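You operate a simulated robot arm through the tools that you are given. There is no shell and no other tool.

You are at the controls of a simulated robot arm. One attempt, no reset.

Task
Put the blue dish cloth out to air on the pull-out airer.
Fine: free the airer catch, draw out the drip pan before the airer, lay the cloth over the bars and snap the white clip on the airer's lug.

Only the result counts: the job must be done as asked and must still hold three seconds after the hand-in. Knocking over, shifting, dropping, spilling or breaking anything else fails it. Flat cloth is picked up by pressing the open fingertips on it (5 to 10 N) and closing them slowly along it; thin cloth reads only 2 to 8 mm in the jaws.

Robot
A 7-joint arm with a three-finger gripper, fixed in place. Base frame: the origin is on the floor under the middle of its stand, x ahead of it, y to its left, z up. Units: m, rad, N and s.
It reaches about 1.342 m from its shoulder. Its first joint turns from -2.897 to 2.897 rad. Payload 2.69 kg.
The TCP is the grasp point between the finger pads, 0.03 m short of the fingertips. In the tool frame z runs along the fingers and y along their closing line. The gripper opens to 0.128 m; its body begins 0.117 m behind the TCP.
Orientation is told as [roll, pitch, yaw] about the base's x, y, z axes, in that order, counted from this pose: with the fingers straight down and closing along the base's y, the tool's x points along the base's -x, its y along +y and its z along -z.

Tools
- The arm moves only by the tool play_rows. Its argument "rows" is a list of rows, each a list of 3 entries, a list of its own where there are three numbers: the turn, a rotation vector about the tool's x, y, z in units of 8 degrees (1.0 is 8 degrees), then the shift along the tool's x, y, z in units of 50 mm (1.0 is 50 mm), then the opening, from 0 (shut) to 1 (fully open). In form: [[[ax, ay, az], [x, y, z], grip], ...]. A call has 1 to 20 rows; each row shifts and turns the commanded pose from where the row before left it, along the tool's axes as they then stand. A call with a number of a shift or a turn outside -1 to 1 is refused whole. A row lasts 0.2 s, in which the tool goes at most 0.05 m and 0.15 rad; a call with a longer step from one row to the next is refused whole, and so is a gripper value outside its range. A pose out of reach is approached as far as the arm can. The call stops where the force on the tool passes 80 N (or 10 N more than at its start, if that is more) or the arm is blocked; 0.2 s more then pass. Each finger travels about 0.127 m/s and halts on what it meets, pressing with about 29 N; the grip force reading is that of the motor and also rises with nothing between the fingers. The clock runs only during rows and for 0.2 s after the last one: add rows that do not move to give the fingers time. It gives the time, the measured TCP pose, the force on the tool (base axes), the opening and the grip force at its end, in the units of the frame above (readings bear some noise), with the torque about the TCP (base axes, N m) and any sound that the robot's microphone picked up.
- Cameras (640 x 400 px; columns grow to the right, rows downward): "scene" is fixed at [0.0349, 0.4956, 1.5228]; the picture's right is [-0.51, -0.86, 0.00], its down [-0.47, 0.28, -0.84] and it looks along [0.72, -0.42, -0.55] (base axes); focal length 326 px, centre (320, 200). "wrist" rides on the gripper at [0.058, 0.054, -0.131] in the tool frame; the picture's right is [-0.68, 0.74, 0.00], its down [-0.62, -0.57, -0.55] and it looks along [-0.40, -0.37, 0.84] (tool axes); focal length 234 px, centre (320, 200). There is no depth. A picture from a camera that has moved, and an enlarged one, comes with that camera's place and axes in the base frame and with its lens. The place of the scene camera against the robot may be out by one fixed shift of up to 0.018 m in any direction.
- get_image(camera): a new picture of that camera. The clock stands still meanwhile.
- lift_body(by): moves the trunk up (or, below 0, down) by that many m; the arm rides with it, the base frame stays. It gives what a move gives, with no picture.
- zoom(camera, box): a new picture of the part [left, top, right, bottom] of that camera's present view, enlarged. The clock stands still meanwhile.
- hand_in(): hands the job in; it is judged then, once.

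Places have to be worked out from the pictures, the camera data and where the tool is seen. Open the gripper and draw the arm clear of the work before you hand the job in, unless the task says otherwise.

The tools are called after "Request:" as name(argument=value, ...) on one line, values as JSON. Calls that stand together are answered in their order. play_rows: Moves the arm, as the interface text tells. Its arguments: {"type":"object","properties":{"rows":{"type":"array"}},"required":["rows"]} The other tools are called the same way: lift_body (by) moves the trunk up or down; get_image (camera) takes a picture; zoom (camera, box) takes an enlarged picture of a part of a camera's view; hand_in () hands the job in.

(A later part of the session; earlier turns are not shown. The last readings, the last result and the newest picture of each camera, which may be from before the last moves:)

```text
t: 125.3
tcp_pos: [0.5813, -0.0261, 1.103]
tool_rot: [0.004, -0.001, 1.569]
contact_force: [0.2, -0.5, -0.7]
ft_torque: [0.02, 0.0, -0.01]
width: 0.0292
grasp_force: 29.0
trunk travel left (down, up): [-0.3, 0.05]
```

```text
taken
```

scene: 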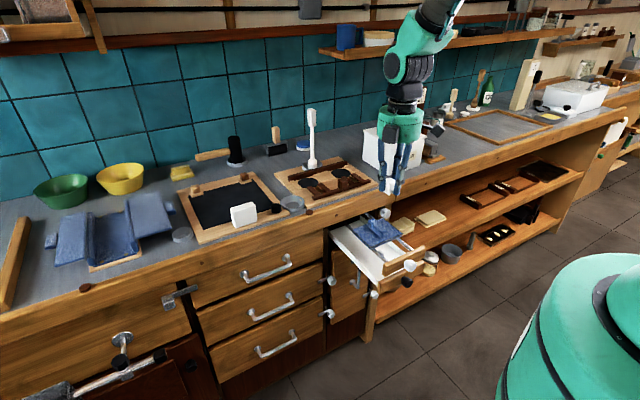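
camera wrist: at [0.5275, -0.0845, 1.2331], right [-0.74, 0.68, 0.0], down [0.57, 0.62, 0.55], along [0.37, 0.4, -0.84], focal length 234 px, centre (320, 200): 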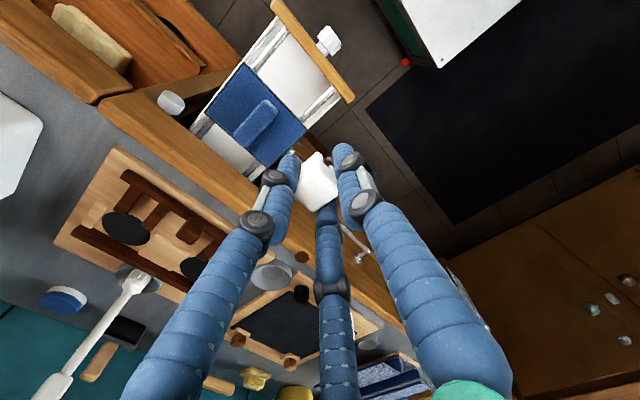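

Above the lug now. I shift 6 mm right and descend to TCP z≈0.96 for a closer look.

Request:
play_rows(rows=[[[0, 0, 0], [0.12, 0, 0.4], 0.0], [[0, 0, 0], [0, 0, 0.6], 0.0], [[0, 0, 0], [0, 0, 0.7], 0.0], [[0, 0, 0], [0, 0, 0.7], 0.0], [[0, 0, 0], [0, 0, 0.46], 0.0], [[0, 0, 0], [0, 0, 0], 0.0]])

Request:
get_image(camera="wrist")

Request:
zoom(camera="wrist", box=[240, 60, 400, 220])

Request:
zoom(camera="scene", box=[340, 190, 430, 270])

```text
t: 126.8
tcp_pos: [0.5847, -0.033, 0.9601]
tool_rot: [0.005, -0.002, 1.571]
contact_force: [-0.3, 0.3, 0.1]
ft_torque: [-0.04, -0.01, 0.0]
width: 0.0293
grasp_force: 29.0
trunk travel left (down, up): [-0.3, 0.05]
```

```text
taken
camera wrist: at [0.5286, -0.0912, 1.091], right [-0.74, 0.68, 0.0], down [0.57, 0.62, 0.55], along [0.37, 0.4, -0.84], focal length 234 px, centre (320, 200)
```

wrist: 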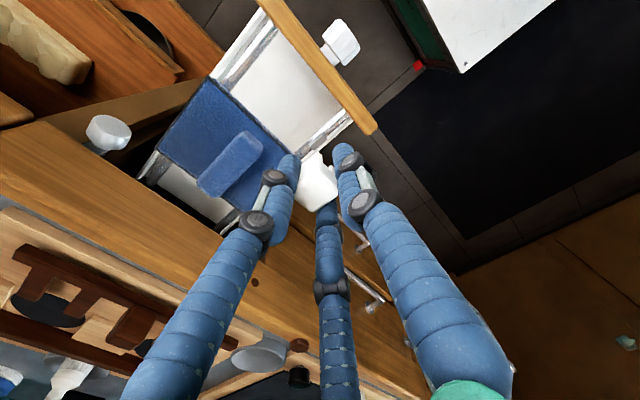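

```text
2.50 times, centred on (320, 140) of wrist
camera zoom: at [0.5286, -0.0912, 1.091], right [-0.74, 0.68, 0.0], down [0.57, 0.62, 0.55], along [0.37, 0.4, -0.84], focal length 585 px, centre (320, 350)
```

zoom: 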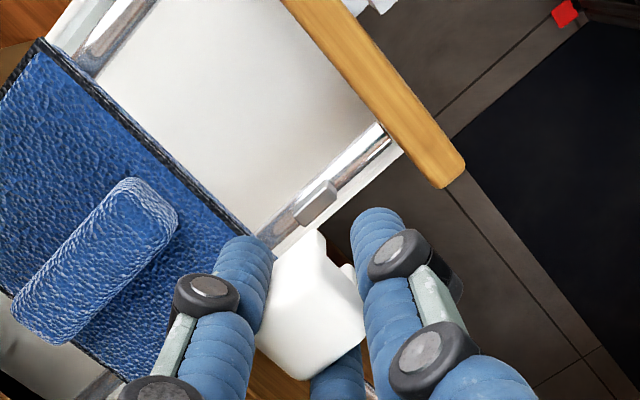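

```text
5.00 times, centred on (385, 230) of scene
camera zoom: at [0.0349, 0.4956, 1.5228], right [-0.51, -0.86, 0.0], down [-0.47, 0.28, -0.84], along [0.72, -0.42, -0.55], focal length 1630 px, centre (-5, 50)
```

zoom: 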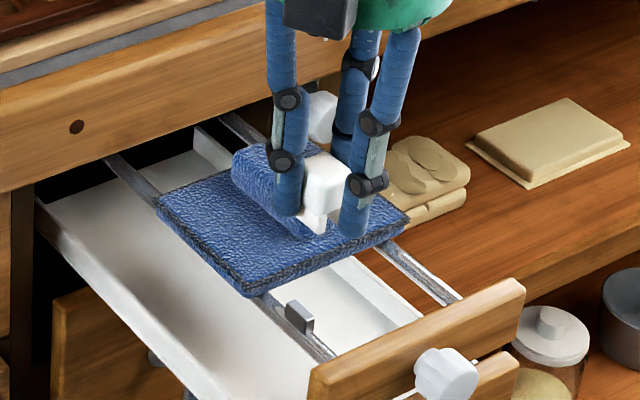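

Lug seen at ≈(0.587,-0.031), z≈0.84; the clip's slot is about 3 mm too far left and 3 mm too far forward. I correct and descend to TCP z≈0.918.

Request:
play_rows(rows=[[[0, 0, 0], [0.06, 0.06, 0.3], 0.0], [[0, 0, 0], [0, 0, 0.3], 0.0], [[0, 0, 0], [0, 0, 0.24], 0.0], [[0, 0, 0], [0, 0, 0], 0.0]])

Request:
zoom(camera="wrist", box=[260, 80, 380, 200])

Request:
zoom(camera="scene", box=[355, 210, 415, 270])

```text
t: 127.8
tcp_pos: [0.5809, -0.0368, 0.9204]
tool_rot: [0.004, 0.0, 1.57]
contact_force: [-0.2, 0.0, -0.6]
ft_torque: [0.01, -0.01, -0.03]
width: 0.0291
grasp_force: 28.8
trunk travel left (down, up): [-0.3, 0.05]
```

```text
3.33 times, centred on (320, 140) of wrist
camera zoom: at [0.5264, -0.0949, 1.0505], right [-0.74, 0.68, 0.0], down [0.57, 0.62, 0.55], along [0.37, 0.4, -0.84], focal length 781 px, centre (320, 400)
```

zoom: 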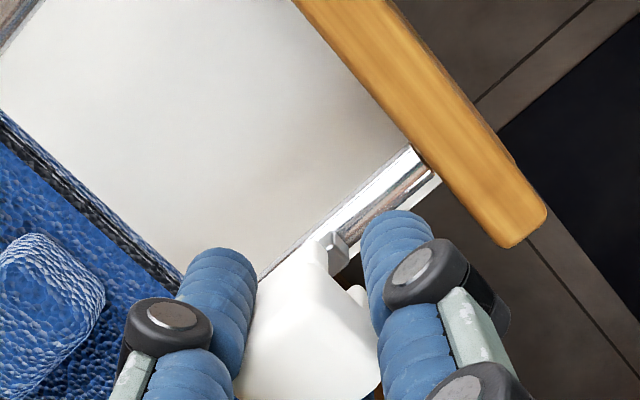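

```text
6.67 times, centred on (385, 240) of scene
camera zoom: at [0.0349, 0.4956, 1.5228], right [-0.51, -0.86, 0.0], down [-0.47, 0.28, -0.84], along [0.72, -0.42, -0.55], focal length 2173 px, centre (-113, -67)
```

zoom: 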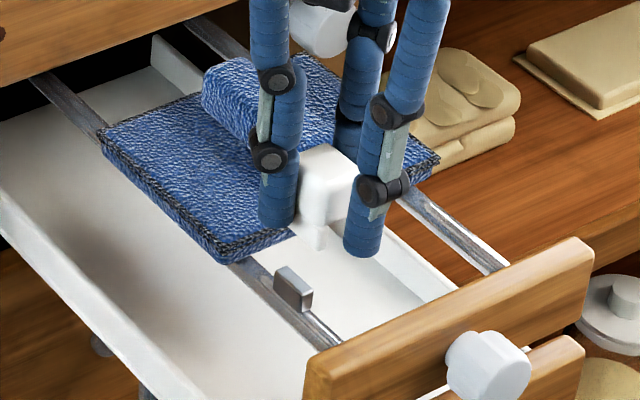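

Cross-checking both cameras, the clip sits ~11 mm higher in the grip than assumed (leg bottoms at tool z≈0.044), its slot nearly on the tool axis. So it must go ~5 mm left and 3 mm forward; I do that at this height and look again.

Request:
play_rows(rows=[[[0, 0, 0], [-0.1, -0.06, 0.1], 0.0], [[0, 0, 0], [0, 0, 0.1], 0.0], [[0, 0, 0], [0, 0, 0], 0.0], [[0, 0, 0], [0, 0, 0], 0.0]])

Request:
zoom(camera="wrist", box=[270, 90, 370, 190])

Request:
zoom(camera="scene", box=[360, 215, 410, 265])

```text
t: 128.8
tcp_pos: [0.5818, -0.0302, 0.9084]
tool_rot: [0.005, 0.001, 1.57]
contact_force: [0.0, 0.7, 0.2]
ft_torque: [-0.01, 0.0, 0.0]
width: 0.0291
grasp_force: 29.5
trunk travel left (down, up): [-0.3, 0.05]
```

```text
4.00 times, centred on (320, 140) of wrist
camera zoom: at [0.5285, -0.089, 1.0392], right [-0.74, 0.68, 0.0], down [0.57, 0.62, 0.55], along [0.37, 0.4, -0.84], focal length 937 px, centre (320, 440)
```

zoom: 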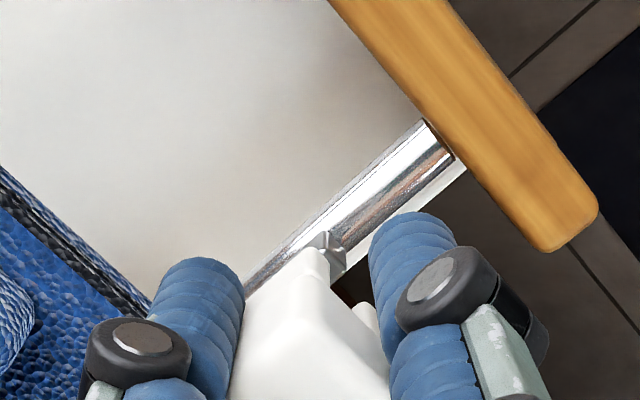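

```text
8.00 times, centred on (385, 240) of scene
camera zoom: at [0.0349, 0.4956, 1.5228], right [-0.51, -0.86, 0.0], down [-0.47, 0.28, -0.84], along [0.72, -0.42, -0.55], focal length 2607 px, centre (-200, -120)
```

zoom: 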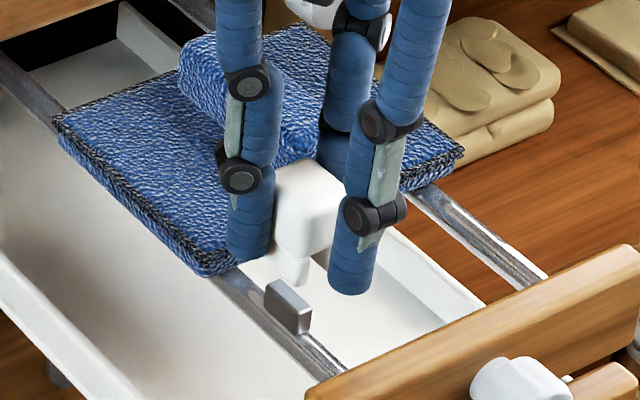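

With refined camera axes both views agree: leg bottoms z≈0.870, slot centre y≈-0.030 vs lug y≈-0.029…-0.031, clip front 3.5 mm ahead of the lug's end. I shift 3 mm forward, 1 mm left, and descend 13 mm to just above the lug.

Request:
play_rows(rows=[[[0, 0, 0], [-0.02, -0.06, 0], 0.0], [[0, 0, 0], [0, 0, 0.13], 0.0], [[0, 0, 0], [0, 0, 0.13], 0.0], [[0, 0, 0], [0, 0, 0], 0.0], [[0, 0, 0], [0, 0, 0], 0.0]])

Request:
zoom(camera="wrist", box=[270, 90, 370, 190])

Request:
zoom(camera="scene", box=[360, 220, 410, 260])

```text
t: 129.9
tcp_pos: [0.5877, -0.0305, 0.8977]
tool_rot: [0.005, -0.002, 1.569]
contact_force: [-0.1, 0.6, -0.6]
ft_torque: [-0.01, 0.0, 0.02]
width: 0.0291
grasp_force: 28.7
trunk travel left (down, up): [-0.3, 0.05]
```

```text
4.00 times, centred on (320, 140) of wrist
camera zoom: at [0.5321, -0.0883, 1.0266], right [-0.74, 0.68, 0.0], down [0.57, 0.62, 0.55], along [0.37, 0.4, -0.84], focal length 937 px, centre (320, 440)
```

zoom: 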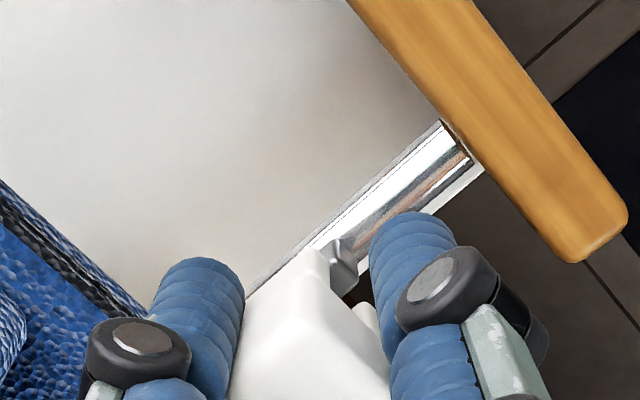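

```text
10.00 times, centred on (385, 240) of scene
camera zoom: at [0.0349, 0.4956, 1.5228], right [-0.51, -0.86, 0.0], down [-0.47, 0.28, -0.84], along [0.72, -0.42, -0.55], focal length 3259 px, centre (-330, -200)
```

zoom: 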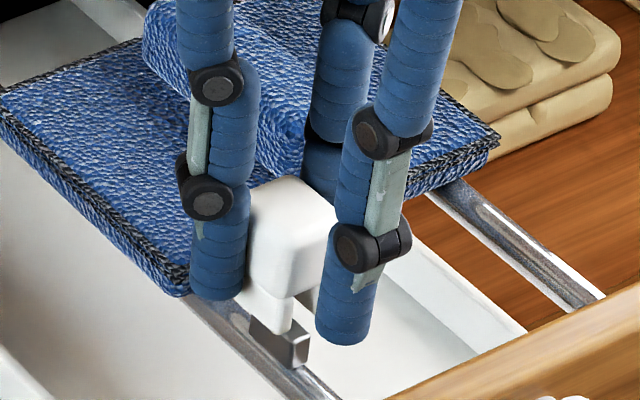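

The clip's legs are right above the lug, aligned to about 1 mm in both views. I lower 5 mm and read the force.

Request:
play_rows(rows=[[[0, 0, 0], [0, 0, 0.05], 0.0], [[0, 0, 0], [0, 0, 0.05], 0.0], [[0, 0, 0], [0, 0, 0], 0.0]])

Request:
zoom(camera="wrist", box=[270, 90, 370, 190])

Request:
zoom(camera="scene", box=[360, 220, 410, 260])

```text
t: 130.8
tcp_pos: [0.5881, -0.0308, 0.8931]
tool_rot: [0.0, 0.001, 1.572]
contact_force: [0.6, -0.9, 9.2]
ft_torque: [-0.07, 0.04, 0.0]
width: 0.0293
grasp_force: 29.4
trunk travel left (down, up): [-0.3, 0.05]
```

```text
4.00 times, centred on (320, 140) of wrist
camera zoom: at [0.5329, -0.088, 1.0217], right [-0.74, 0.68, 0.0], down [0.57, 0.62, 0.55], along [0.37, 0.4, -0.84], focal length 937 px, centre (320, 440)
```

zoom: 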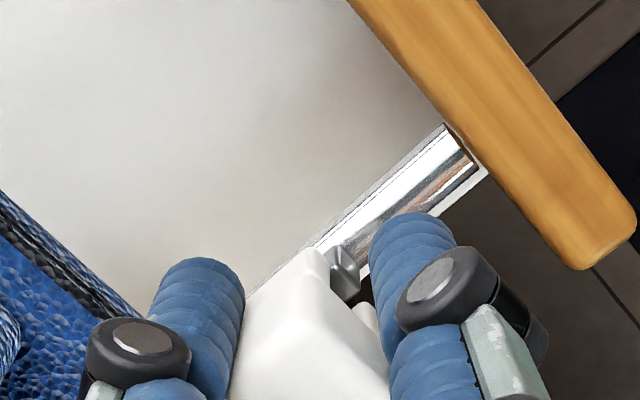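

```text
10.00 times, centred on (385, 240) of scene
camera zoom: at [0.0349, 0.4956, 1.5228], right [-0.51, -0.86, 0.0], down [-0.47, 0.28, -0.84], along [0.72, -0.42, -0.55], focal length 3259 px, centre (-330, -200)
```

zoom: 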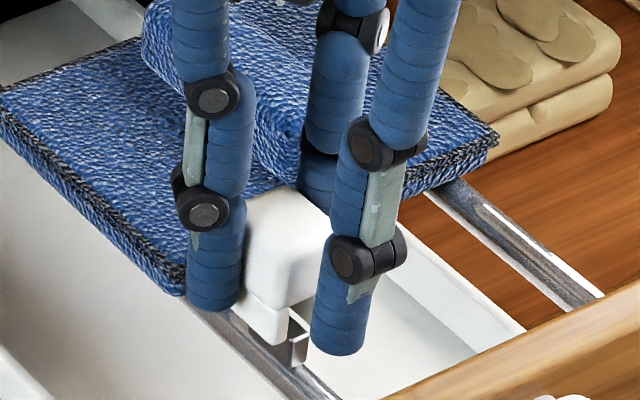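

Contact begins: 9 N, close to the tool axis. I press on 2 mm and watch.

Request:
play_rows(rows=[[[0, 0, 0], [0, 0, 0.04], 0.0], [[0, 0, 0], [0, 0, 0], 0.0]])

Request:
zoom(camera="scene", box=[360, 220, 410, 260])

```text
t: 131.3
tcp_pos: [0.5879, -0.0297, 0.891]
tool_rot: [-0.001, -0.001, 1.57]
contact_force: [1.7, 2.6, 31.2]
ft_torque: [0.08, -0.1, 0.01]
width: 0.0294
grasp_force: 29.3
trunk travel left (down, up): [-0.3, 0.05]
```

```text
10.00 times, centred on (385, 240) of scene
camera zoom: at [0.0349, 0.4956, 1.5228], right [-0.51, -0.86, 0.0], down [-0.47, 0.28, -0.84], along [0.72, -0.42, -0.55], focal length 3259 px, centre (-330, -200)
```

zoom: 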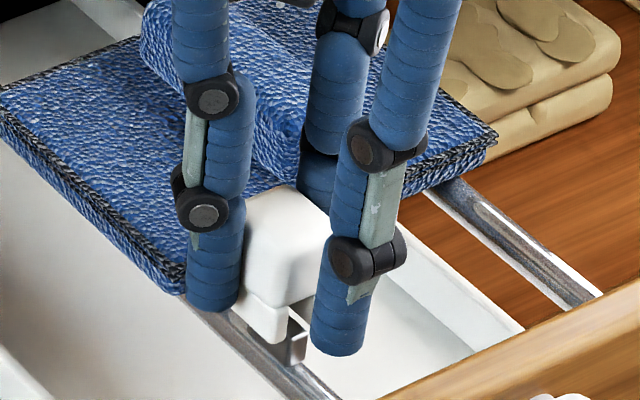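

31 N, centred on the lug, but no further travel – either the snap resistance or legs resting on the lug. I look closely from the wrist camera.

Request:
zoom(camera="wrist", box=[300, 110, 350, 160])

Request:
zoom(camera="scene", box=[370, 225, 400, 255])

```text
8.00 times, centred on (325, 135) of wrist
camera zoom: at [0.5331, -0.0885, 1.0208], right [-0.74, 0.68, 0.0], down [0.57, 0.62, 0.55], along [0.37, 0.4, -0.84], focal length 1873 px, centre (280, 720)
```

zoom: 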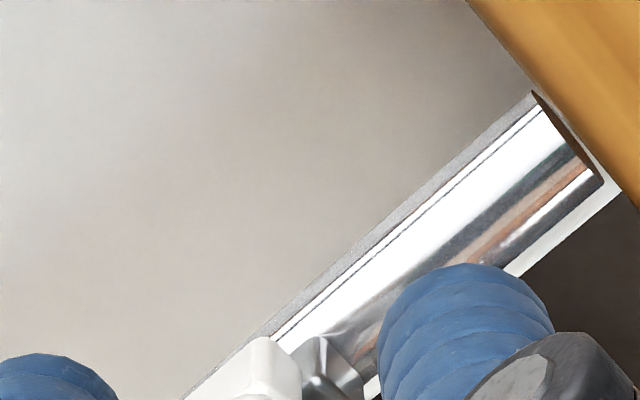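

```text
13.33 times, centred on (385, 240) of scene
camera zoom: at [0.0349, 0.4956, 1.5228], right [-0.51, -0.86, 0.0], down [-0.47, 0.28, -0.84], along [0.72, -0.42, -0.55], focal length 4346 px, centre (-547, -333)
```

zoom: 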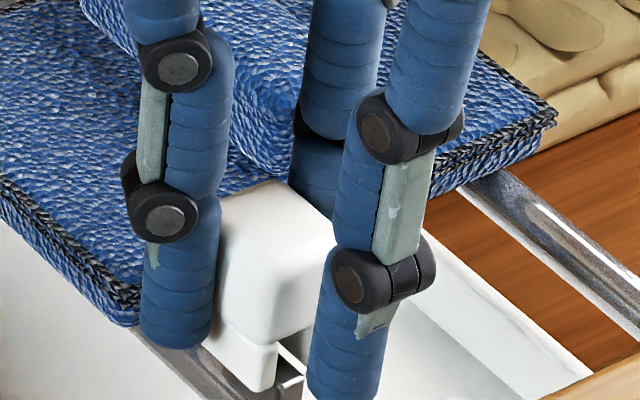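

Request:
zoom(camera="wrist", box=[295, 130, 355, 190])

Request:
zoom(camera="scene", box=[370, 238, 400, 262])

```text
6.67 times, centred on (325, 160) of wrist
camera zoom: at [0.5331, -0.0885, 1.0208], right [-0.74, 0.68, 0.0], down [0.57, 0.62, 0.55], along [0.37, 0.4, -0.84], focal length 1561 px, centre (287, 467)
```

zoom: 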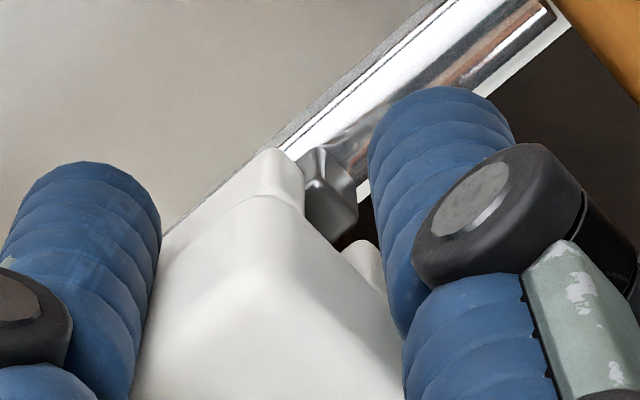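

```text
16.00 times, centred on (385, 250) of scene
camera zoom: at [0.0349, 0.4956, 1.5228], right [-0.51, -0.86, 0.0], down [-0.47, 0.28, -0.84], along [0.72, -0.42, -0.55], focal length 5215 px, centre (-720, -600)
```

zoom: 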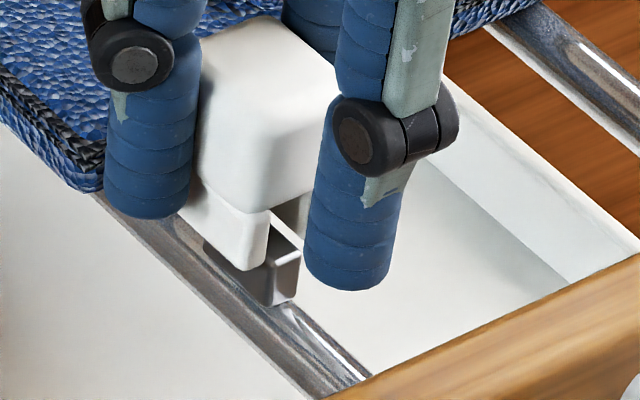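

The lug sits right in line with the slot and the legs are just at its top edge. I press 1.5 mm further to see if it snaps.

Request:
play_rows(rows=[[[0, 0, 0], [0, 0, 0.03], 0.0], [[0, 0, 0], [0, 0, 0], 0.0]])

Request:
zoom(camera="scene", box=[370, 238, 400, 262])

```text
t: 131.9
tcp_pos: [0.5864, -0.0299, 0.8898]
tool_rot: [0.0, 0.001, 1.569]
contact_force: [1.6, -3.6, 31.7]
ft_torque: [-0.13, -0.26, 0.0]
width: 0.0291
grasp_force: 29.0
trunk travel left (down, up): [-0.3, 0.05]
```

```text
16.00 times, centred on (385, 250) of scene
camera zoom: at [0.0349, 0.4956, 1.5228], right [-0.51, -0.86, 0.0], down [-0.47, 0.28, -0.84], along [0.72, -0.42, -0.55], focal length 5215 px, centre (-720, -600)
```

zoom: 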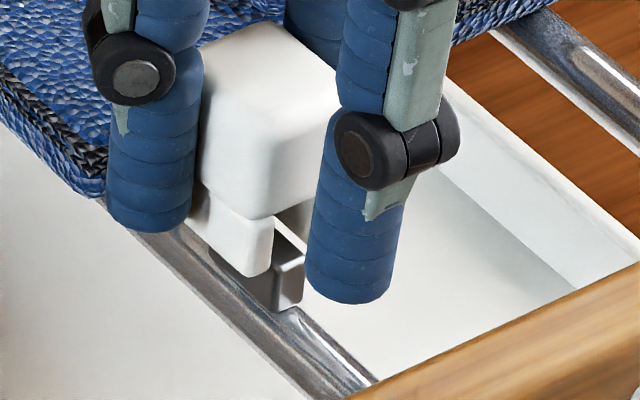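

It is creeping down with a steady ~31 N. I press another 2 mm.

Request:
play_rows(rows=[[[0, 0, 0], [0, 0, 0.04], 0.0], [[0, 0, 0], [0, 0, 0], 0.0]])

Request:
zoom(camera="scene", box=[370, 238, 400, 262])

Request:
zoom(camera="wrist", box=[295, 130, 355, 190])

```text
t: 132.6
tcp_pos: [0.5864, -0.0285, 0.8877]
tool_rot: [0.004, 0.0, 1.571]
contact_force: [0.8, -1.7, 29.3]
ft_torque: [-0.09, -0.29, 0.01]
width: 0.0289
grasp_force: 29.3
trunk travel left (down, up): [-0.3, 0.05]
```

```text
16.00 times, centred on (385, 250) of scene
camera zoom: at [0.0349, 0.4956, 1.5228], right [-0.51, -0.86, 0.0], down [-0.47, 0.28, -0.84], along [0.72, -0.42, -0.55], focal length 5215 px, centre (-720, -600)
```

zoom: 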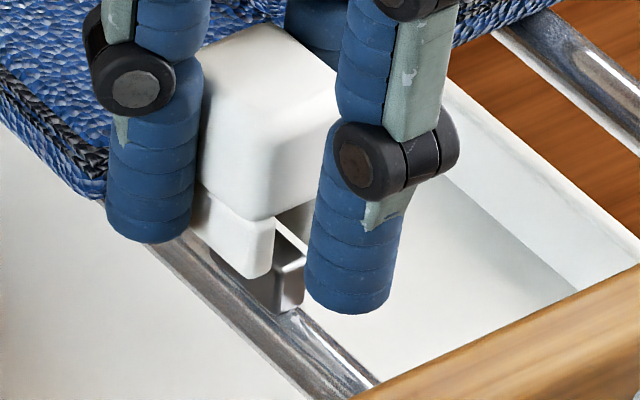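

```text
6.67 times, centred on (325, 160) of wrist
camera zoom: at [0.5315, -0.0875, 1.0171], right [-0.74, 0.68, 0.0], down [0.57, 0.62, 0.55], along [0.37, 0.4, -0.84], focal length 1561 px, centre (287, 467)
```

zoom: 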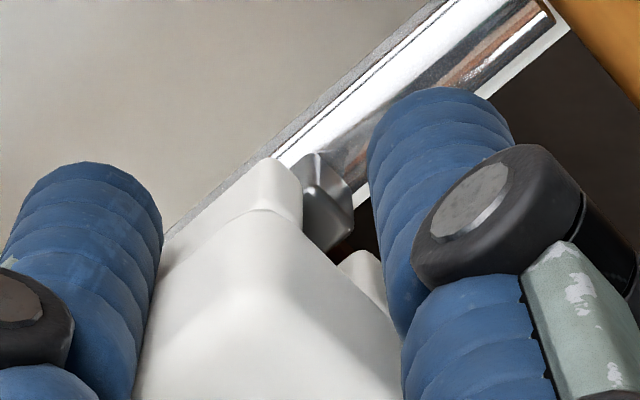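

The legs rest on the lug and the fingers slip at ~30 N, so a small misalignment must remain. I zoom in hard on lug and slot.

Request:
zoom(camera="wrist", box=[312, 146, 342, 176])

Request:
zoom(camera="scene", box=[376, 244, 392, 258])

```text
13.33 times, centred on (327, 161) of wrist
camera zoom: at [0.5315, -0.0875, 1.0171], right [-0.74, 0.68, 0.0], down [0.57, 0.62, 0.55], along [0.37, 0.4, -0.84], focal length 3122 px, centre (227, 720)
```

zoom: 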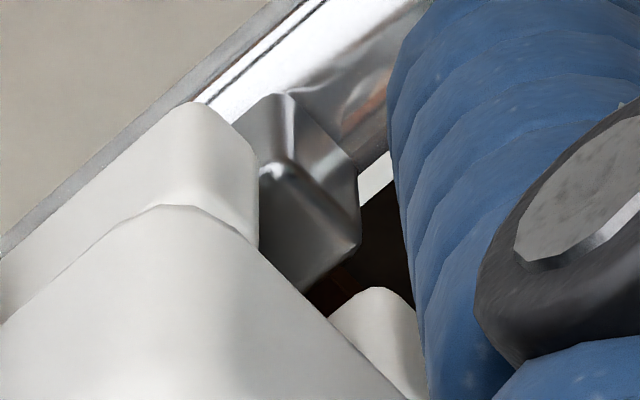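

```text
16.00 times, centred on (384, 251) of scene
camera zoom: at [0.0349, 0.4956, 1.5228], right [-0.51, -0.86, 0.0], down [-0.47, 0.28, -0.84], along [0.72, -0.42, -0.55], focal length 5215 px, centre (-704, -616)
```

zoom: 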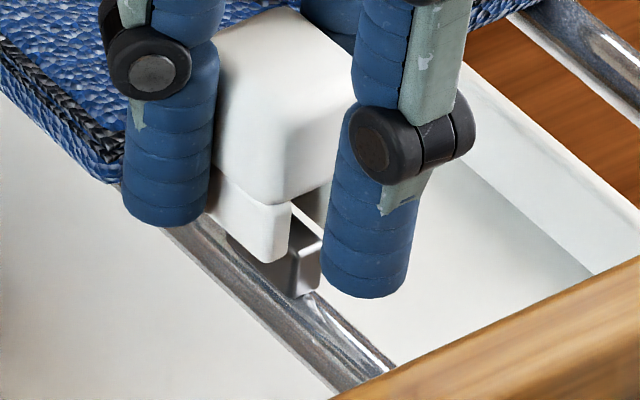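

The slot (~12 mm) is wider than the lug (~6.5 mm) and centred; but my fingers have slid down onto the legs and pinch the slot shut at the rear. I unload 2 mm, loosen slightly so the clip stays caged, raise the fingers ~8 mm and re-grip only the head.

Request:
play_rows(rows=[[[0, 0, 0], [0, 0, -0.04], 0.0], [[0, 0, 0], [0, 0, 0], 0.0], [[0, 0, 0], [0, 0, 0], 0.24], [[0, 0, 0], [0, 0, 0], 0.25], [[0, 0, 0], [0, 0, 0], 0.25]])

Request:
zoom(camera="scene", box=[370, 238, 400, 262])

Request:
zoom(camera="wrist", box=[295, 130, 355, 190])

```text
t: 133.8
tcp_pos: [0.5862, -0.0288, 0.8876]
tool_rot: [0.002, 0.001, 1.571]
contact_force: [0.4, -0.5, -0.1]
ft_torque: [0.0, 0.0, -0.02]
width: 0.0321
grasp_force: 0.2
trunk travel left (down, up): [-0.3, 0.05]
```

```text
16.00 times, centred on (385, 250) of scene
camera zoom: at [0.0349, 0.4956, 1.5228], right [-0.51, -0.86, 0.0], down [-0.47, 0.28, -0.84], along [0.72, -0.42, -0.55], focal length 5215 px, centre (-720, -600)
```

zoom: 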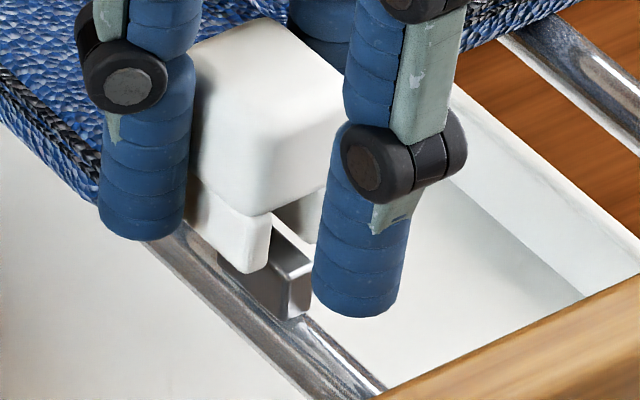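

```text
6.67 times, centred on (325, 160) of wrist
camera zoom: at [0.5312, -0.0872, 1.0184], right [-0.74, 0.68, 0.0], down [0.57, 0.62, 0.55], along [0.37, 0.4, -0.84], focal length 1561 px, centre (287, 467)
```

zoom: 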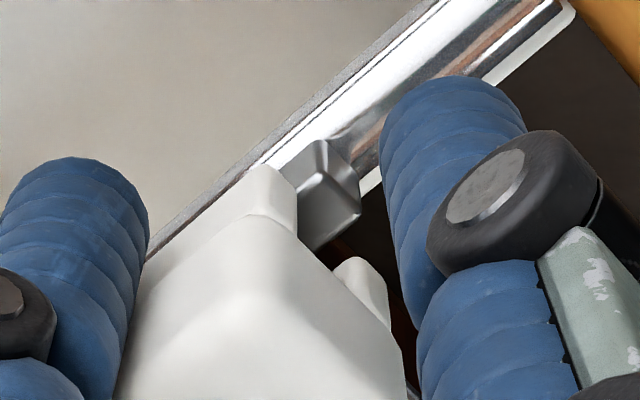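

Request:
zoom(camera="wrist", box=[310, 146, 342, 178])

Request:
zoom(camera="scene", box=[376, 242, 394, 258])

```text
12.50 times, centred on (326, 162) of wrist
camera zoom: at [0.5312, -0.0872, 1.0184], right [-0.74, 0.68, 0.0], down [0.57, 0.62, 0.55], along [0.37, 0.4, -0.84], focal length 2927 px, centre (245, 675)
```

zoom: 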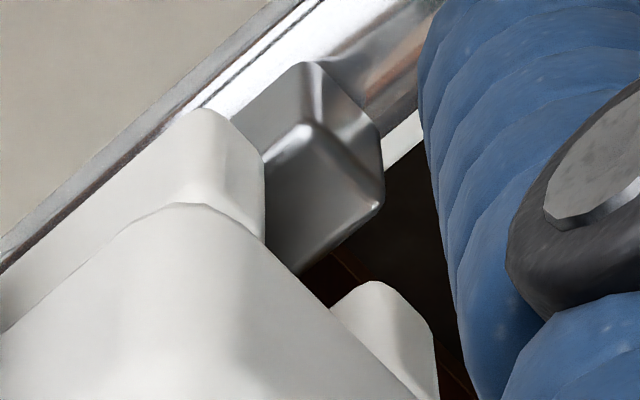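

```text
16.00 times, centred on (385, 250) of scene
camera zoom: at [0.0349, 0.4956, 1.5228], right [-0.51, -0.86, 0.0], down [-0.47, 0.28, -0.84], along [0.72, -0.42, -0.55], focal length 5215 px, centre (-720, -600)
```

zoom: 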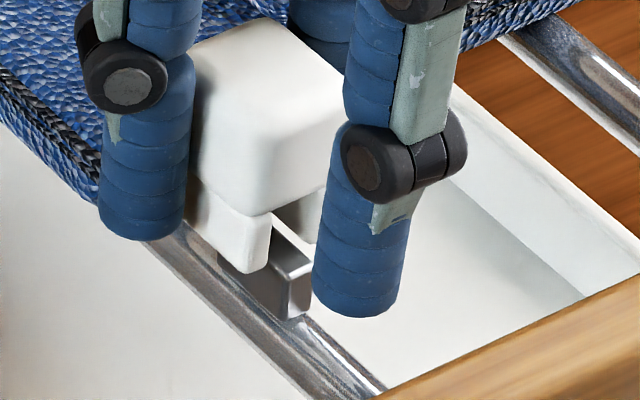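

The clip stays upright on the lug, still caged. I raise the open fingers 8 mm so they will hold only the head, then look before re-gripping.

Request:
play_rows(rows=[[[0, 0, 0], [0, 0, -0.08], 0.26], [[0, 0, 0], [0, 0, -0.08], 0.26], [[0, 0, 0], [0, 0, 0], 0.26]])

Request:
zoom(camera="wrist", box=[300, 136, 350, 186])

Request:
zoom(camera="scene", box=[370, 236, 400, 262])

```text
t: 134.6
tcp_pos: [0.5861, -0.0302, 0.8967]
tool_rot: [0.004, -0.001, 1.571]
contact_force: [-0.2, -0.6, 0.1]
ft_torque: [0.03, -0.01, -0.01]
width: 0.0333
grasp_force: 0.1
trunk travel left (down, up): [-0.3, 0.05]
```

```text
8.00 times, centred on (325, 161) of wrist
camera zoom: at [0.5315, -0.0884, 1.0267], right [-0.74, 0.68, 0.0], down [0.57, 0.62, 0.55], along [0.37, 0.4, -0.84], focal length 1873 px, centre (280, 512)
```

zoom: 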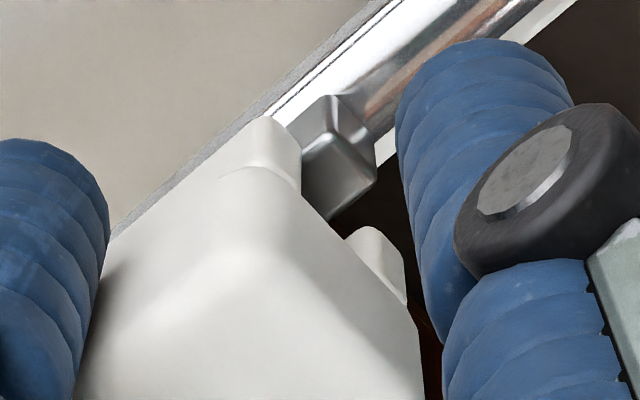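

```text
15.38 times, centred on (385, 249) of scene
camera zoom: at [0.0349, 0.4956, 1.5228], right [-0.51, -0.86, 0.0], down [-0.47, 0.28, -0.84], along [0.72, -0.42, -0.55], focal length 5014 px, centre (-680, -554)
```

zoom: 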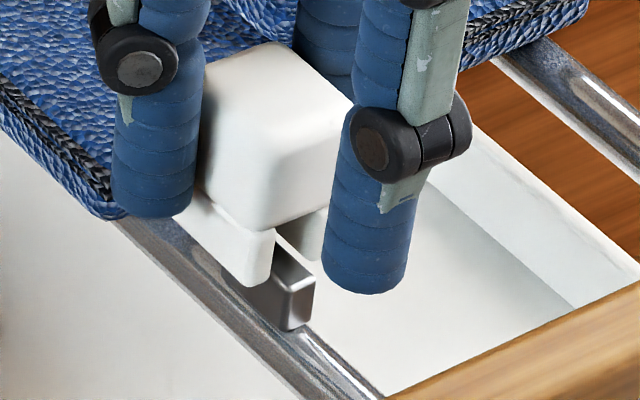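

The clip stands by itself on the lug top, legs just straddling it; its slot is ~3.5 mm forward and ~1 mm left of the lug's centre. I re-grip the head only.

Request:
play_rows(rows=[[[0, 0, 0], [0, 0, 0], 0.22], [[0, 0, 0], [0, 0, 0], 0.15], [[0, 0, 0], [0, 0, 0], 0.05], [[0, 0, 0], [0, 0, 0], 0.0], [[0, 0, 0], [0, 0, 0], 0.0]])

Request:
zoom(camera="wrist", box=[300, 136, 350, 186])

Request:
zoom(camera="scene", box=[370, 236, 400, 262])

```text
t: 135.8
tcp_pos: [0.5859, -0.0302, 0.8969]
tool_rot: [0.004, 0.001, 1.572]
contact_force: [1.0, -0.2, -0.7]
ft_torque: [0.02, 0.01, 0.0]
width: 0.0294
grasp_force: 29.0
trunk travel left (down, up): [-0.3, 0.05]
```

```text
8.00 times, centred on (325, 161) of wrist
camera zoom: at [0.5315, -0.0883, 1.0267], right [-0.74, 0.68, 0.0], down [0.57, 0.62, 0.55], along [0.37, 0.4, -0.84], focal length 1873 px, centre (280, 512)
```

zoom: 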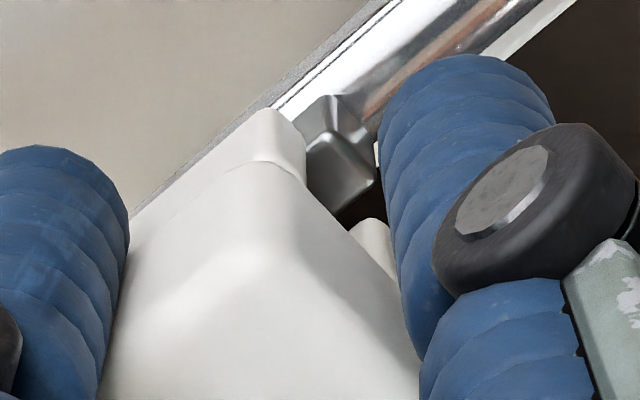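

```text
15.38 times, centred on (385, 249) of scene
camera zoom: at [0.0349, 0.4956, 1.5228], right [-0.51, -0.86, 0.0], down [-0.47, 0.28, -0.84], along [0.72, -0.42, -0.55], focal length 5014 px, centre (-680, -554)
```

zoom: 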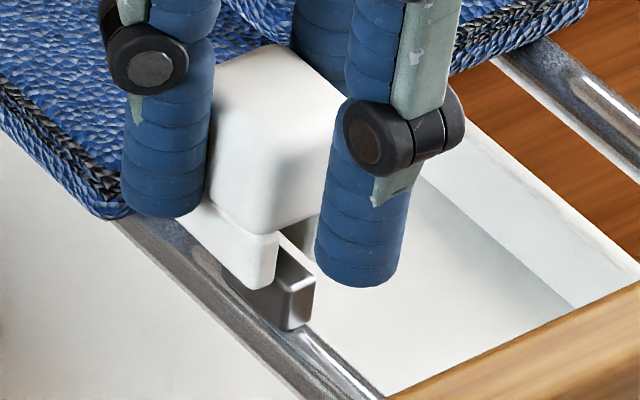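

Slot and lug are aligned in y now (both centred at -0.0295); the clip is ~2.5 mm too far forward. I lift 2 mm, shift 2.5 mm toward the robot and press down 4 mm.

Request:
play_rows(rows=[[[0, 0, 0], [0, 0, -0.04], 0.0], [[0, 0, 0], [0, 0.05, 0], 0.0], [[0, 0, 0], [0, 0, 0.04], 0.0], [[0, 0, 0], [0, 0, 0.04], 0.0], [[0, 0, 0], [0, 0, 0], 0.0]])

Request:
zoom(camera="wrist", box=[300, 136, 350, 186])

Request:
zoom(camera="scene", box=[370, 236, 400, 262])

```text
t: 136.9
tcp_pos: [0.5831, -0.0294, 0.8956]
tool_rot: [0.002, -0.001, 1.572]
contact_force: [1.2, -10.4, 2.1]
ft_torque: [-0.37, -0.07, 0.0]
width: 0.0294
grasp_force: 29.2
trunk travel left (down, up): [-0.3, 0.05]
```

```text
8.00 times, centred on (325, 161) of wrist
camera zoom: at [0.5287, -0.0879, 1.0244], right [-0.74, 0.68, 0.0], down [0.57, 0.62, 0.55], along [0.37, 0.4, -0.84], focal length 1873 px, centre (280, 512)
```

zoom: 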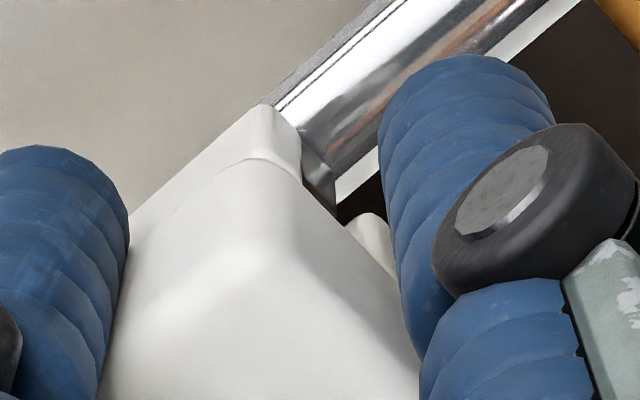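

```text
15.38 times, centred on (385, 249) of scene
camera zoom: at [0.0349, 0.4956, 1.5228], right [-0.51, -0.86, 0.0], down [-0.47, 0.28, -0.84], along [0.72, -0.42, -0.55], focal length 5014 px, centre (-680, -554)
```

zoom: 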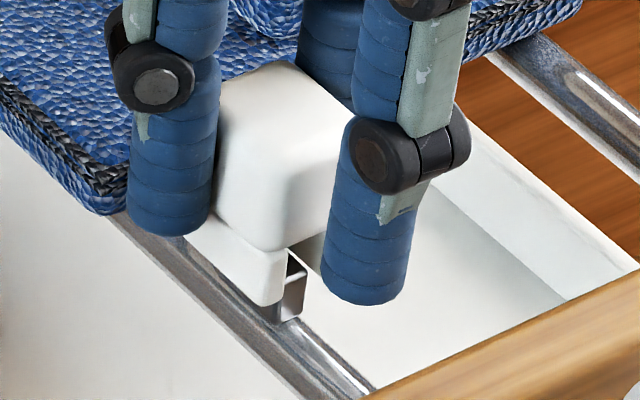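

Now the legs seem to have entered around the lug: vertical force is only 2 N, with a 10 N side load toward -y. I shift 0.7 mm that way and push down 3 mm more.

Request:
play_rows(rows=[[[0, 0, 0], [0.014, 0, 0], 0.0], [[0, 0, 0], [0, 0, 0.03], 0.0], [[0, 0, 0], [0, 0, 0.03], 0.0], [[0, 0, 0], [0, 0, 0], 0.0]])

Request:
zoom(camera="scene", box=[370, 236, 400, 262])

Request:
zoom(camera="wrist", box=[300, 136, 350, 186])

```text
t: 137.9
tcp_pos: [0.5816, -0.03, 0.8921]
tool_rot: [0.004, 0.001, 1.573]
contact_force: [0.4, 16.5, 0.7]
ft_torque: [0.55, 0.02, 0.16]
width: 0.0295
grasp_force: 29.4
trunk travel left (down, up): [-0.3, 0.05]
```

```text
15.38 times, centred on (385, 249) of scene
camera zoom: at [0.0349, 0.4956, 1.5228], right [-0.51, -0.86, 0.0], down [-0.47, 0.28, -0.84], along [0.72, -0.42, -0.55], focal length 5014 px, centre (-680, -554)
```

zoom: 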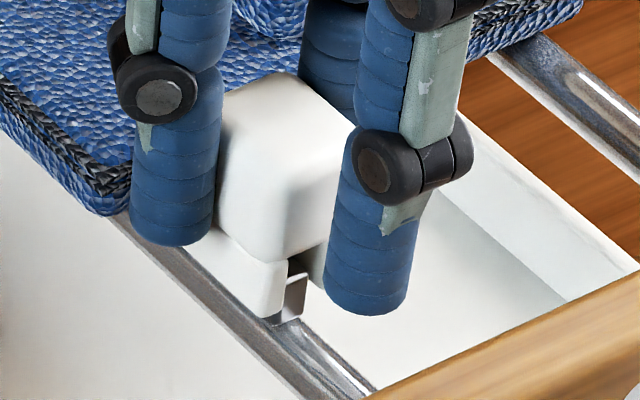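

```text
8.00 times, centred on (325, 161) of wrist
camera zoom: at [0.5287, -0.0888, 1.0216], right [-0.74, 0.68, 0.0], down [0.57, 0.62, 0.55], along [0.37, 0.4, -0.84], focal length 1873 px, centre (280, 512)
```

zoom: 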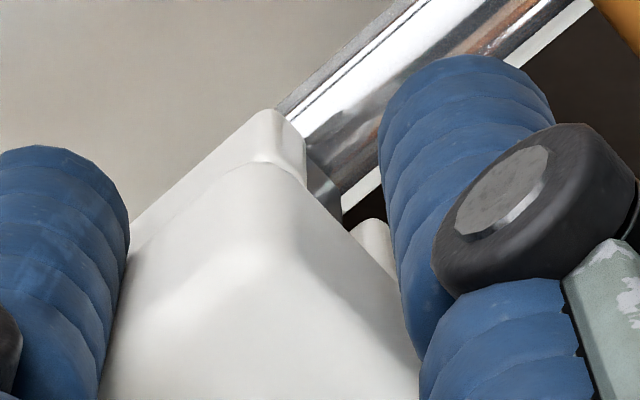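

The clip is sliding down over the lug freely in z; side load now +16 N, so I centre back by 0.4 mm and push 3 mm further.

Request:
play_rows(rows=[[[0, 0, 0], [-0.01, 0, 0], 0.0], [[0, 0, 0], [0, 0, 0.03], 0.0], [[0, 0, 0], [0, 0, 0.03], 0.0], [[0, 0, 0], [0, 0, 0], 0.0]])

Request:
zoom(camera="scene", box=[370, 236, 400, 262])

Request:
zoom(camera="wrist", box=[300, 136, 350, 186])

```text
t: 138.9
tcp_pos: [0.5821, -0.0309, 0.8891]
tool_rot: [0.004, 0.0, 1.569]
contact_force: [1.2, -2.9, 1.6]
ft_torque: [-0.12, -0.09, 0.02]
width: 0.0294
grasp_force: 29.1
trunk travel left (down, up): [-0.3, 0.05]
```

```text
15.38 times, centred on (385, 249) of scene
camera zoom: at [0.0349, 0.4956, 1.5228], right [-0.51, -0.86, 0.0], down [-0.47, 0.28, -0.84], along [0.72, -0.42, -0.55], focal length 5014 px, centre (-680, -554)
```

zoom: 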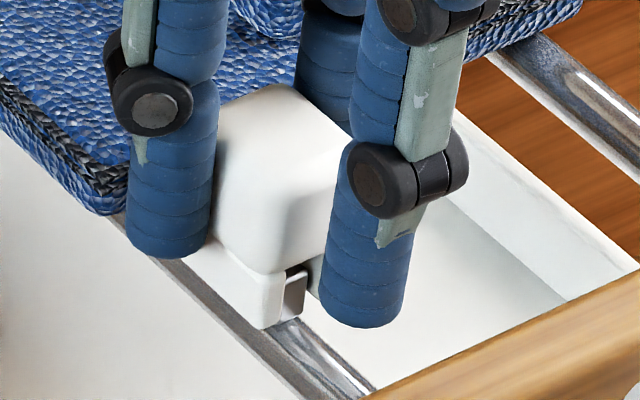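

```text
8.00 times, centred on (325, 161) of wrist
camera zoom: at [0.5287, -0.0882, 1.0186], right [-0.74, 0.68, 0.0], down [0.57, 0.62, 0.55], along [0.37, 0.4, -0.84], focal length 1873 px, centre (280, 512)
```

zoom: 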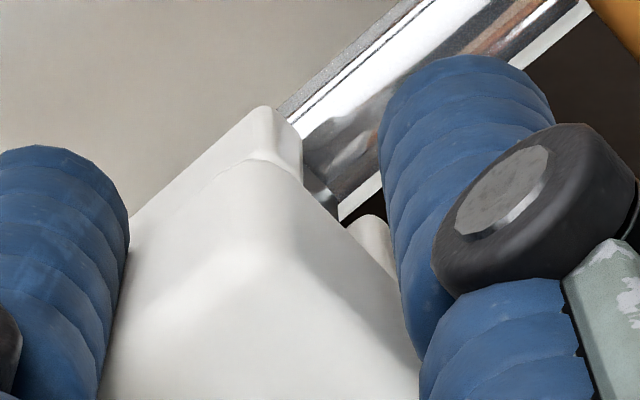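

Nearly down: side load gone, z-force small. Pushing another 3 mm.

Request:
play_rows(rows=[[[0, 0, 0], [0, 0, 0.03], 0.0], [[0, 0, 0], [0, 0, 0.03], 0.0], [[0, 0, 0], [0, 0, 0], 0.0]])

Request:
zoom(camera="scene", box=[370, 236, 400, 262])

```text
t: 139.8
tcp_pos: [0.5827, -0.0301, 0.8852]
tool_rot: [0.003, -0.001, 1.571]
contact_force: [0.0, 1.3, 7.9]
ft_torque: [0.09, -0.03, 0.01]
width: 0.0292
grasp_force: 29.3
trunk travel left (down, up): [-0.3, 0.05]
```

```text
15.38 times, centred on (385, 249) of scene
camera zoom: at [0.0349, 0.4956, 1.5228], right [-0.51, -0.86, 0.0], down [-0.47, 0.28, -0.84], along [0.72, -0.42, -0.55], focal length 5014 px, centre (-680, -554)
```

zoom: 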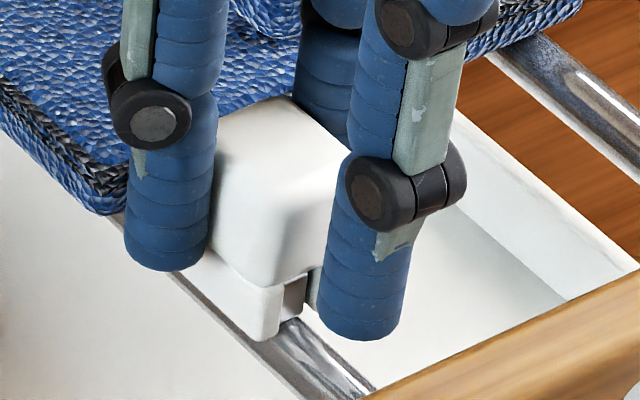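

7.9 N: the head is now meeting the lug's top. I press 2 mm more for the snap.

Request:
play_rows(rows=[[[0, 0, 0], [0, 0, 0.04], 0.0], [[0, 0, 0], [0, 0, 0], 0.0]])

Request:
zoom(camera="scene", box=[370, 236, 400, 262])

```text
t: 140.3
tcp_pos: [0.5834, -0.0309, 0.8848]
tool_rot: [0.002, 0.0, 1.571]
contact_force: [-0.1, 6.9, 23.5]
ft_torque: [0.26, -0.05, 0.02]
width: 0.0293
grasp_force: 29.1
trunk travel left (down, up): [-0.3, 0.05]
```

```text
15.38 times, centred on (385, 249) of scene
camera zoom: at [0.0349, 0.4956, 1.5228], right [-0.51, -0.86, 0.0], down [-0.47, 0.28, -0.84], along [0.72, -0.42, -0.55], focal length 5014 px, centre (-680, -554)
```

zoom: 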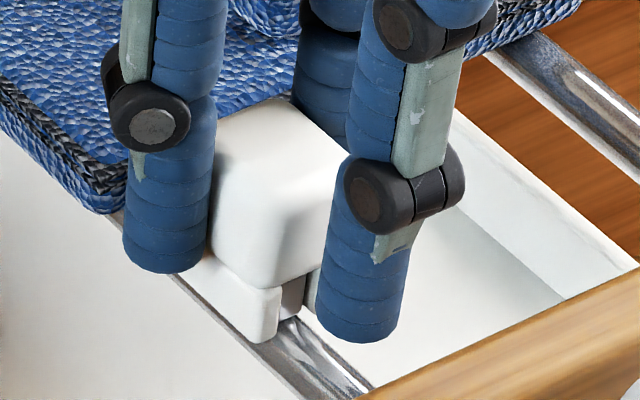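

23.5 N without a click yet. I press 1.5 mm more.

Request:
play_rows(rows=[[[0, 0, 0], [0, 0, 0.03], 0.0], [[0, 0, 0], [0, 0, 0], 0.0]])

Request:
zoom(camera="scene", box=[370, 236, 400, 262])

```text
t: 140.9
tcp_pos: [0.5838, -0.031, 0.8826]
tool_rot: [0.002, 0.0, 1.572]
contact_force: [1.2, 11.2, 32.2]
ft_torque: [0.31, -0.35, 0.1]
width: 0.0296
grasp_force: 29.0
trunk travel left (down, up): [-0.3, 0.05]
```

```text
15.38 times, centred on (385, 249) of scene
camera zoom: at [0.0349, 0.4956, 1.5228], right [-0.51, -0.86, 0.0], down [-0.47, 0.28, -0.84], along [0.72, -0.42, -0.55], focal length 5014 px, centre (-680, -554)
```

zoom: 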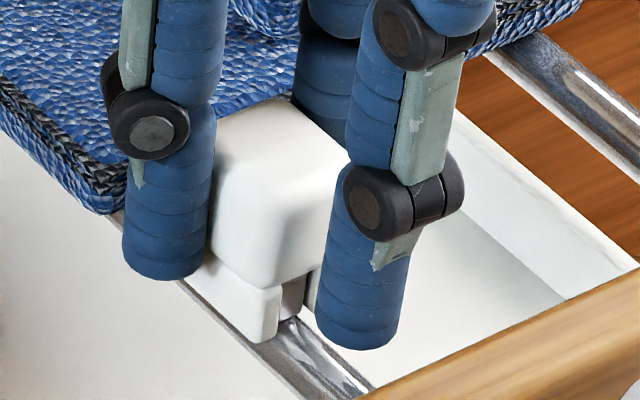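

The clip is fully down on the lug (head resting on it), the fingers again slipping at 32 N. I unload, open a few millimetres and rise straight off to inspect.

Request:
play_rows(rows=[[[0, 0, 0], [0, 0, -0.06], 0.0], [[0, 0, 0], [0, 0, 0], 0.0], [[0, 0, 0], [0, 0, 0], 0.26], [[0, 0, 0], [0, 0, 0], 0.28], [[0, 0, 0], [0, 0, 0], 0.28], [[0, 0, 0], [0, 0, -0.15], 0.28], [[0, 0, 0], [0, 0, -0.3], 0.28], [[0, 0, 0], [0, 0, -0.5], 0.28], [[0, 0, 0], [0, 0, 0], 0.28]])

Request:
zoom(camera="wrist", box=[270, 90, 370, 190])

Request:
zoom(camera="scene", box=[360, 226, 410, 262])

```text
t: 142.9
tcp_pos: [0.5824, -0.0296, 0.9334]
tool_rot: [0.003, 0.001, 1.57]
contact_force: [-0.9, -0.4, -1.1]
ft_torque: [-0.01, 0.0, -0.03]
width: 0.0359
grasp_force: 0.1
trunk travel left (down, up): [-0.3, 0.05]
```

```text
4.00 times, centred on (320, 140) of wrist
camera zoom: at [0.5273, -0.0879, 1.0625], right [-0.74, 0.68, 0.0], down [0.57, 0.62, 0.55], along [0.37, 0.4, -0.84], focal length 937 px, centre (320, 440)
```

zoom: 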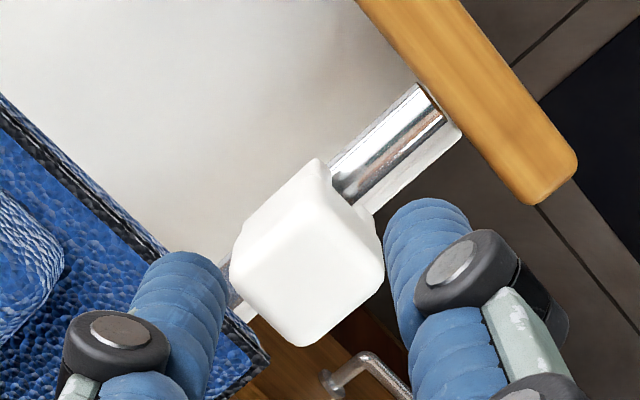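

```text
11.11 times, centred on (385, 244) of scene
camera zoom: at [0.0349, 0.4956, 1.5228], right [-0.51, -0.86, 0.0], down [-0.47, 0.28, -0.84], along [0.72, -0.42, -0.55], focal length 3621 px, centre (-402, -289)
```

zoom: 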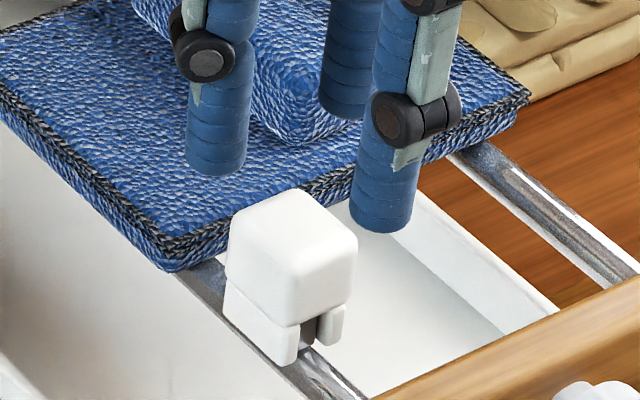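

The clip stands squarely over the lug and bar. To be sure it is snapped home, I close the fingers above it and press on its head from the top.

Request:
play_rows(rows=[[[0, 0, 0], [0.02, 0, 0], 0.2], [[0, 0, 0], [0, 0, 0], 0.1], [[0, 0, 0], [0, 0, 0], 0.0], [[0, 0, 0], [0, 0, 0.2], 0.0], [[0, 0, 0], [0, 0, 0], 0.0]])

Request:
zoom(camera="scene", box=[360, 226, 410, 262])

Request:
zoom(camera="wrist", box=[270, 90, 370, 190])

```text
t: 144.2
tcp_pos: [0.5818, -0.0303, 0.9238]
tool_rot: [0.004, 0.0, 1.571]
contact_force: [-0.7, 0.4, -0.5]
ft_torque: [-0.01, 0.0, -0.01]
width: 0.0022
grasp_force: 29.5
trunk travel left (down, up): [-0.3, 0.05]
```

```text
11.11 times, centred on (385, 244) of scene
camera zoom: at [0.0349, 0.4956, 1.5228], right [-0.51, -0.86, 0.0], down [-0.47, 0.28, -0.84], along [0.72, -0.42, -0.55], focal length 3621 px, centre (-402, -289)
```

zoom: 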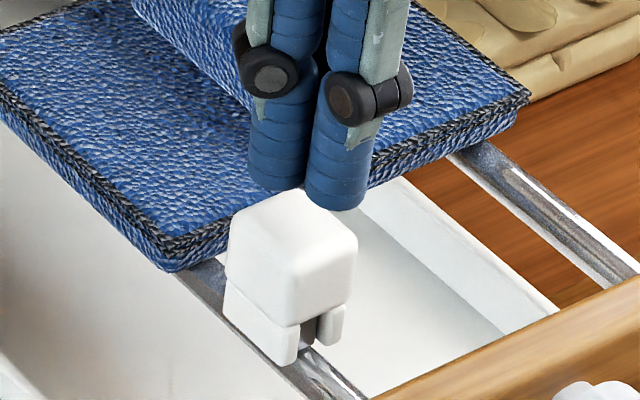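

```text
4.00 times, centred on (320, 140) of wrist
camera zoom: at [0.5283, -0.089, 1.0528], right [-0.74, 0.68, 0.0], down [0.57, 0.62, 0.55], along [0.37, 0.4, -0.84], focal length 937 px, centre (320, 440)
```

zoom: 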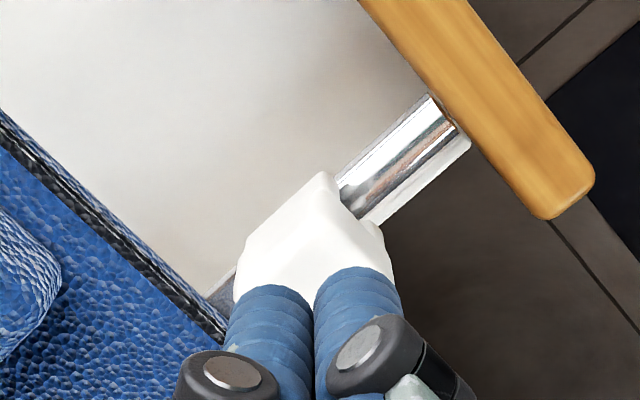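

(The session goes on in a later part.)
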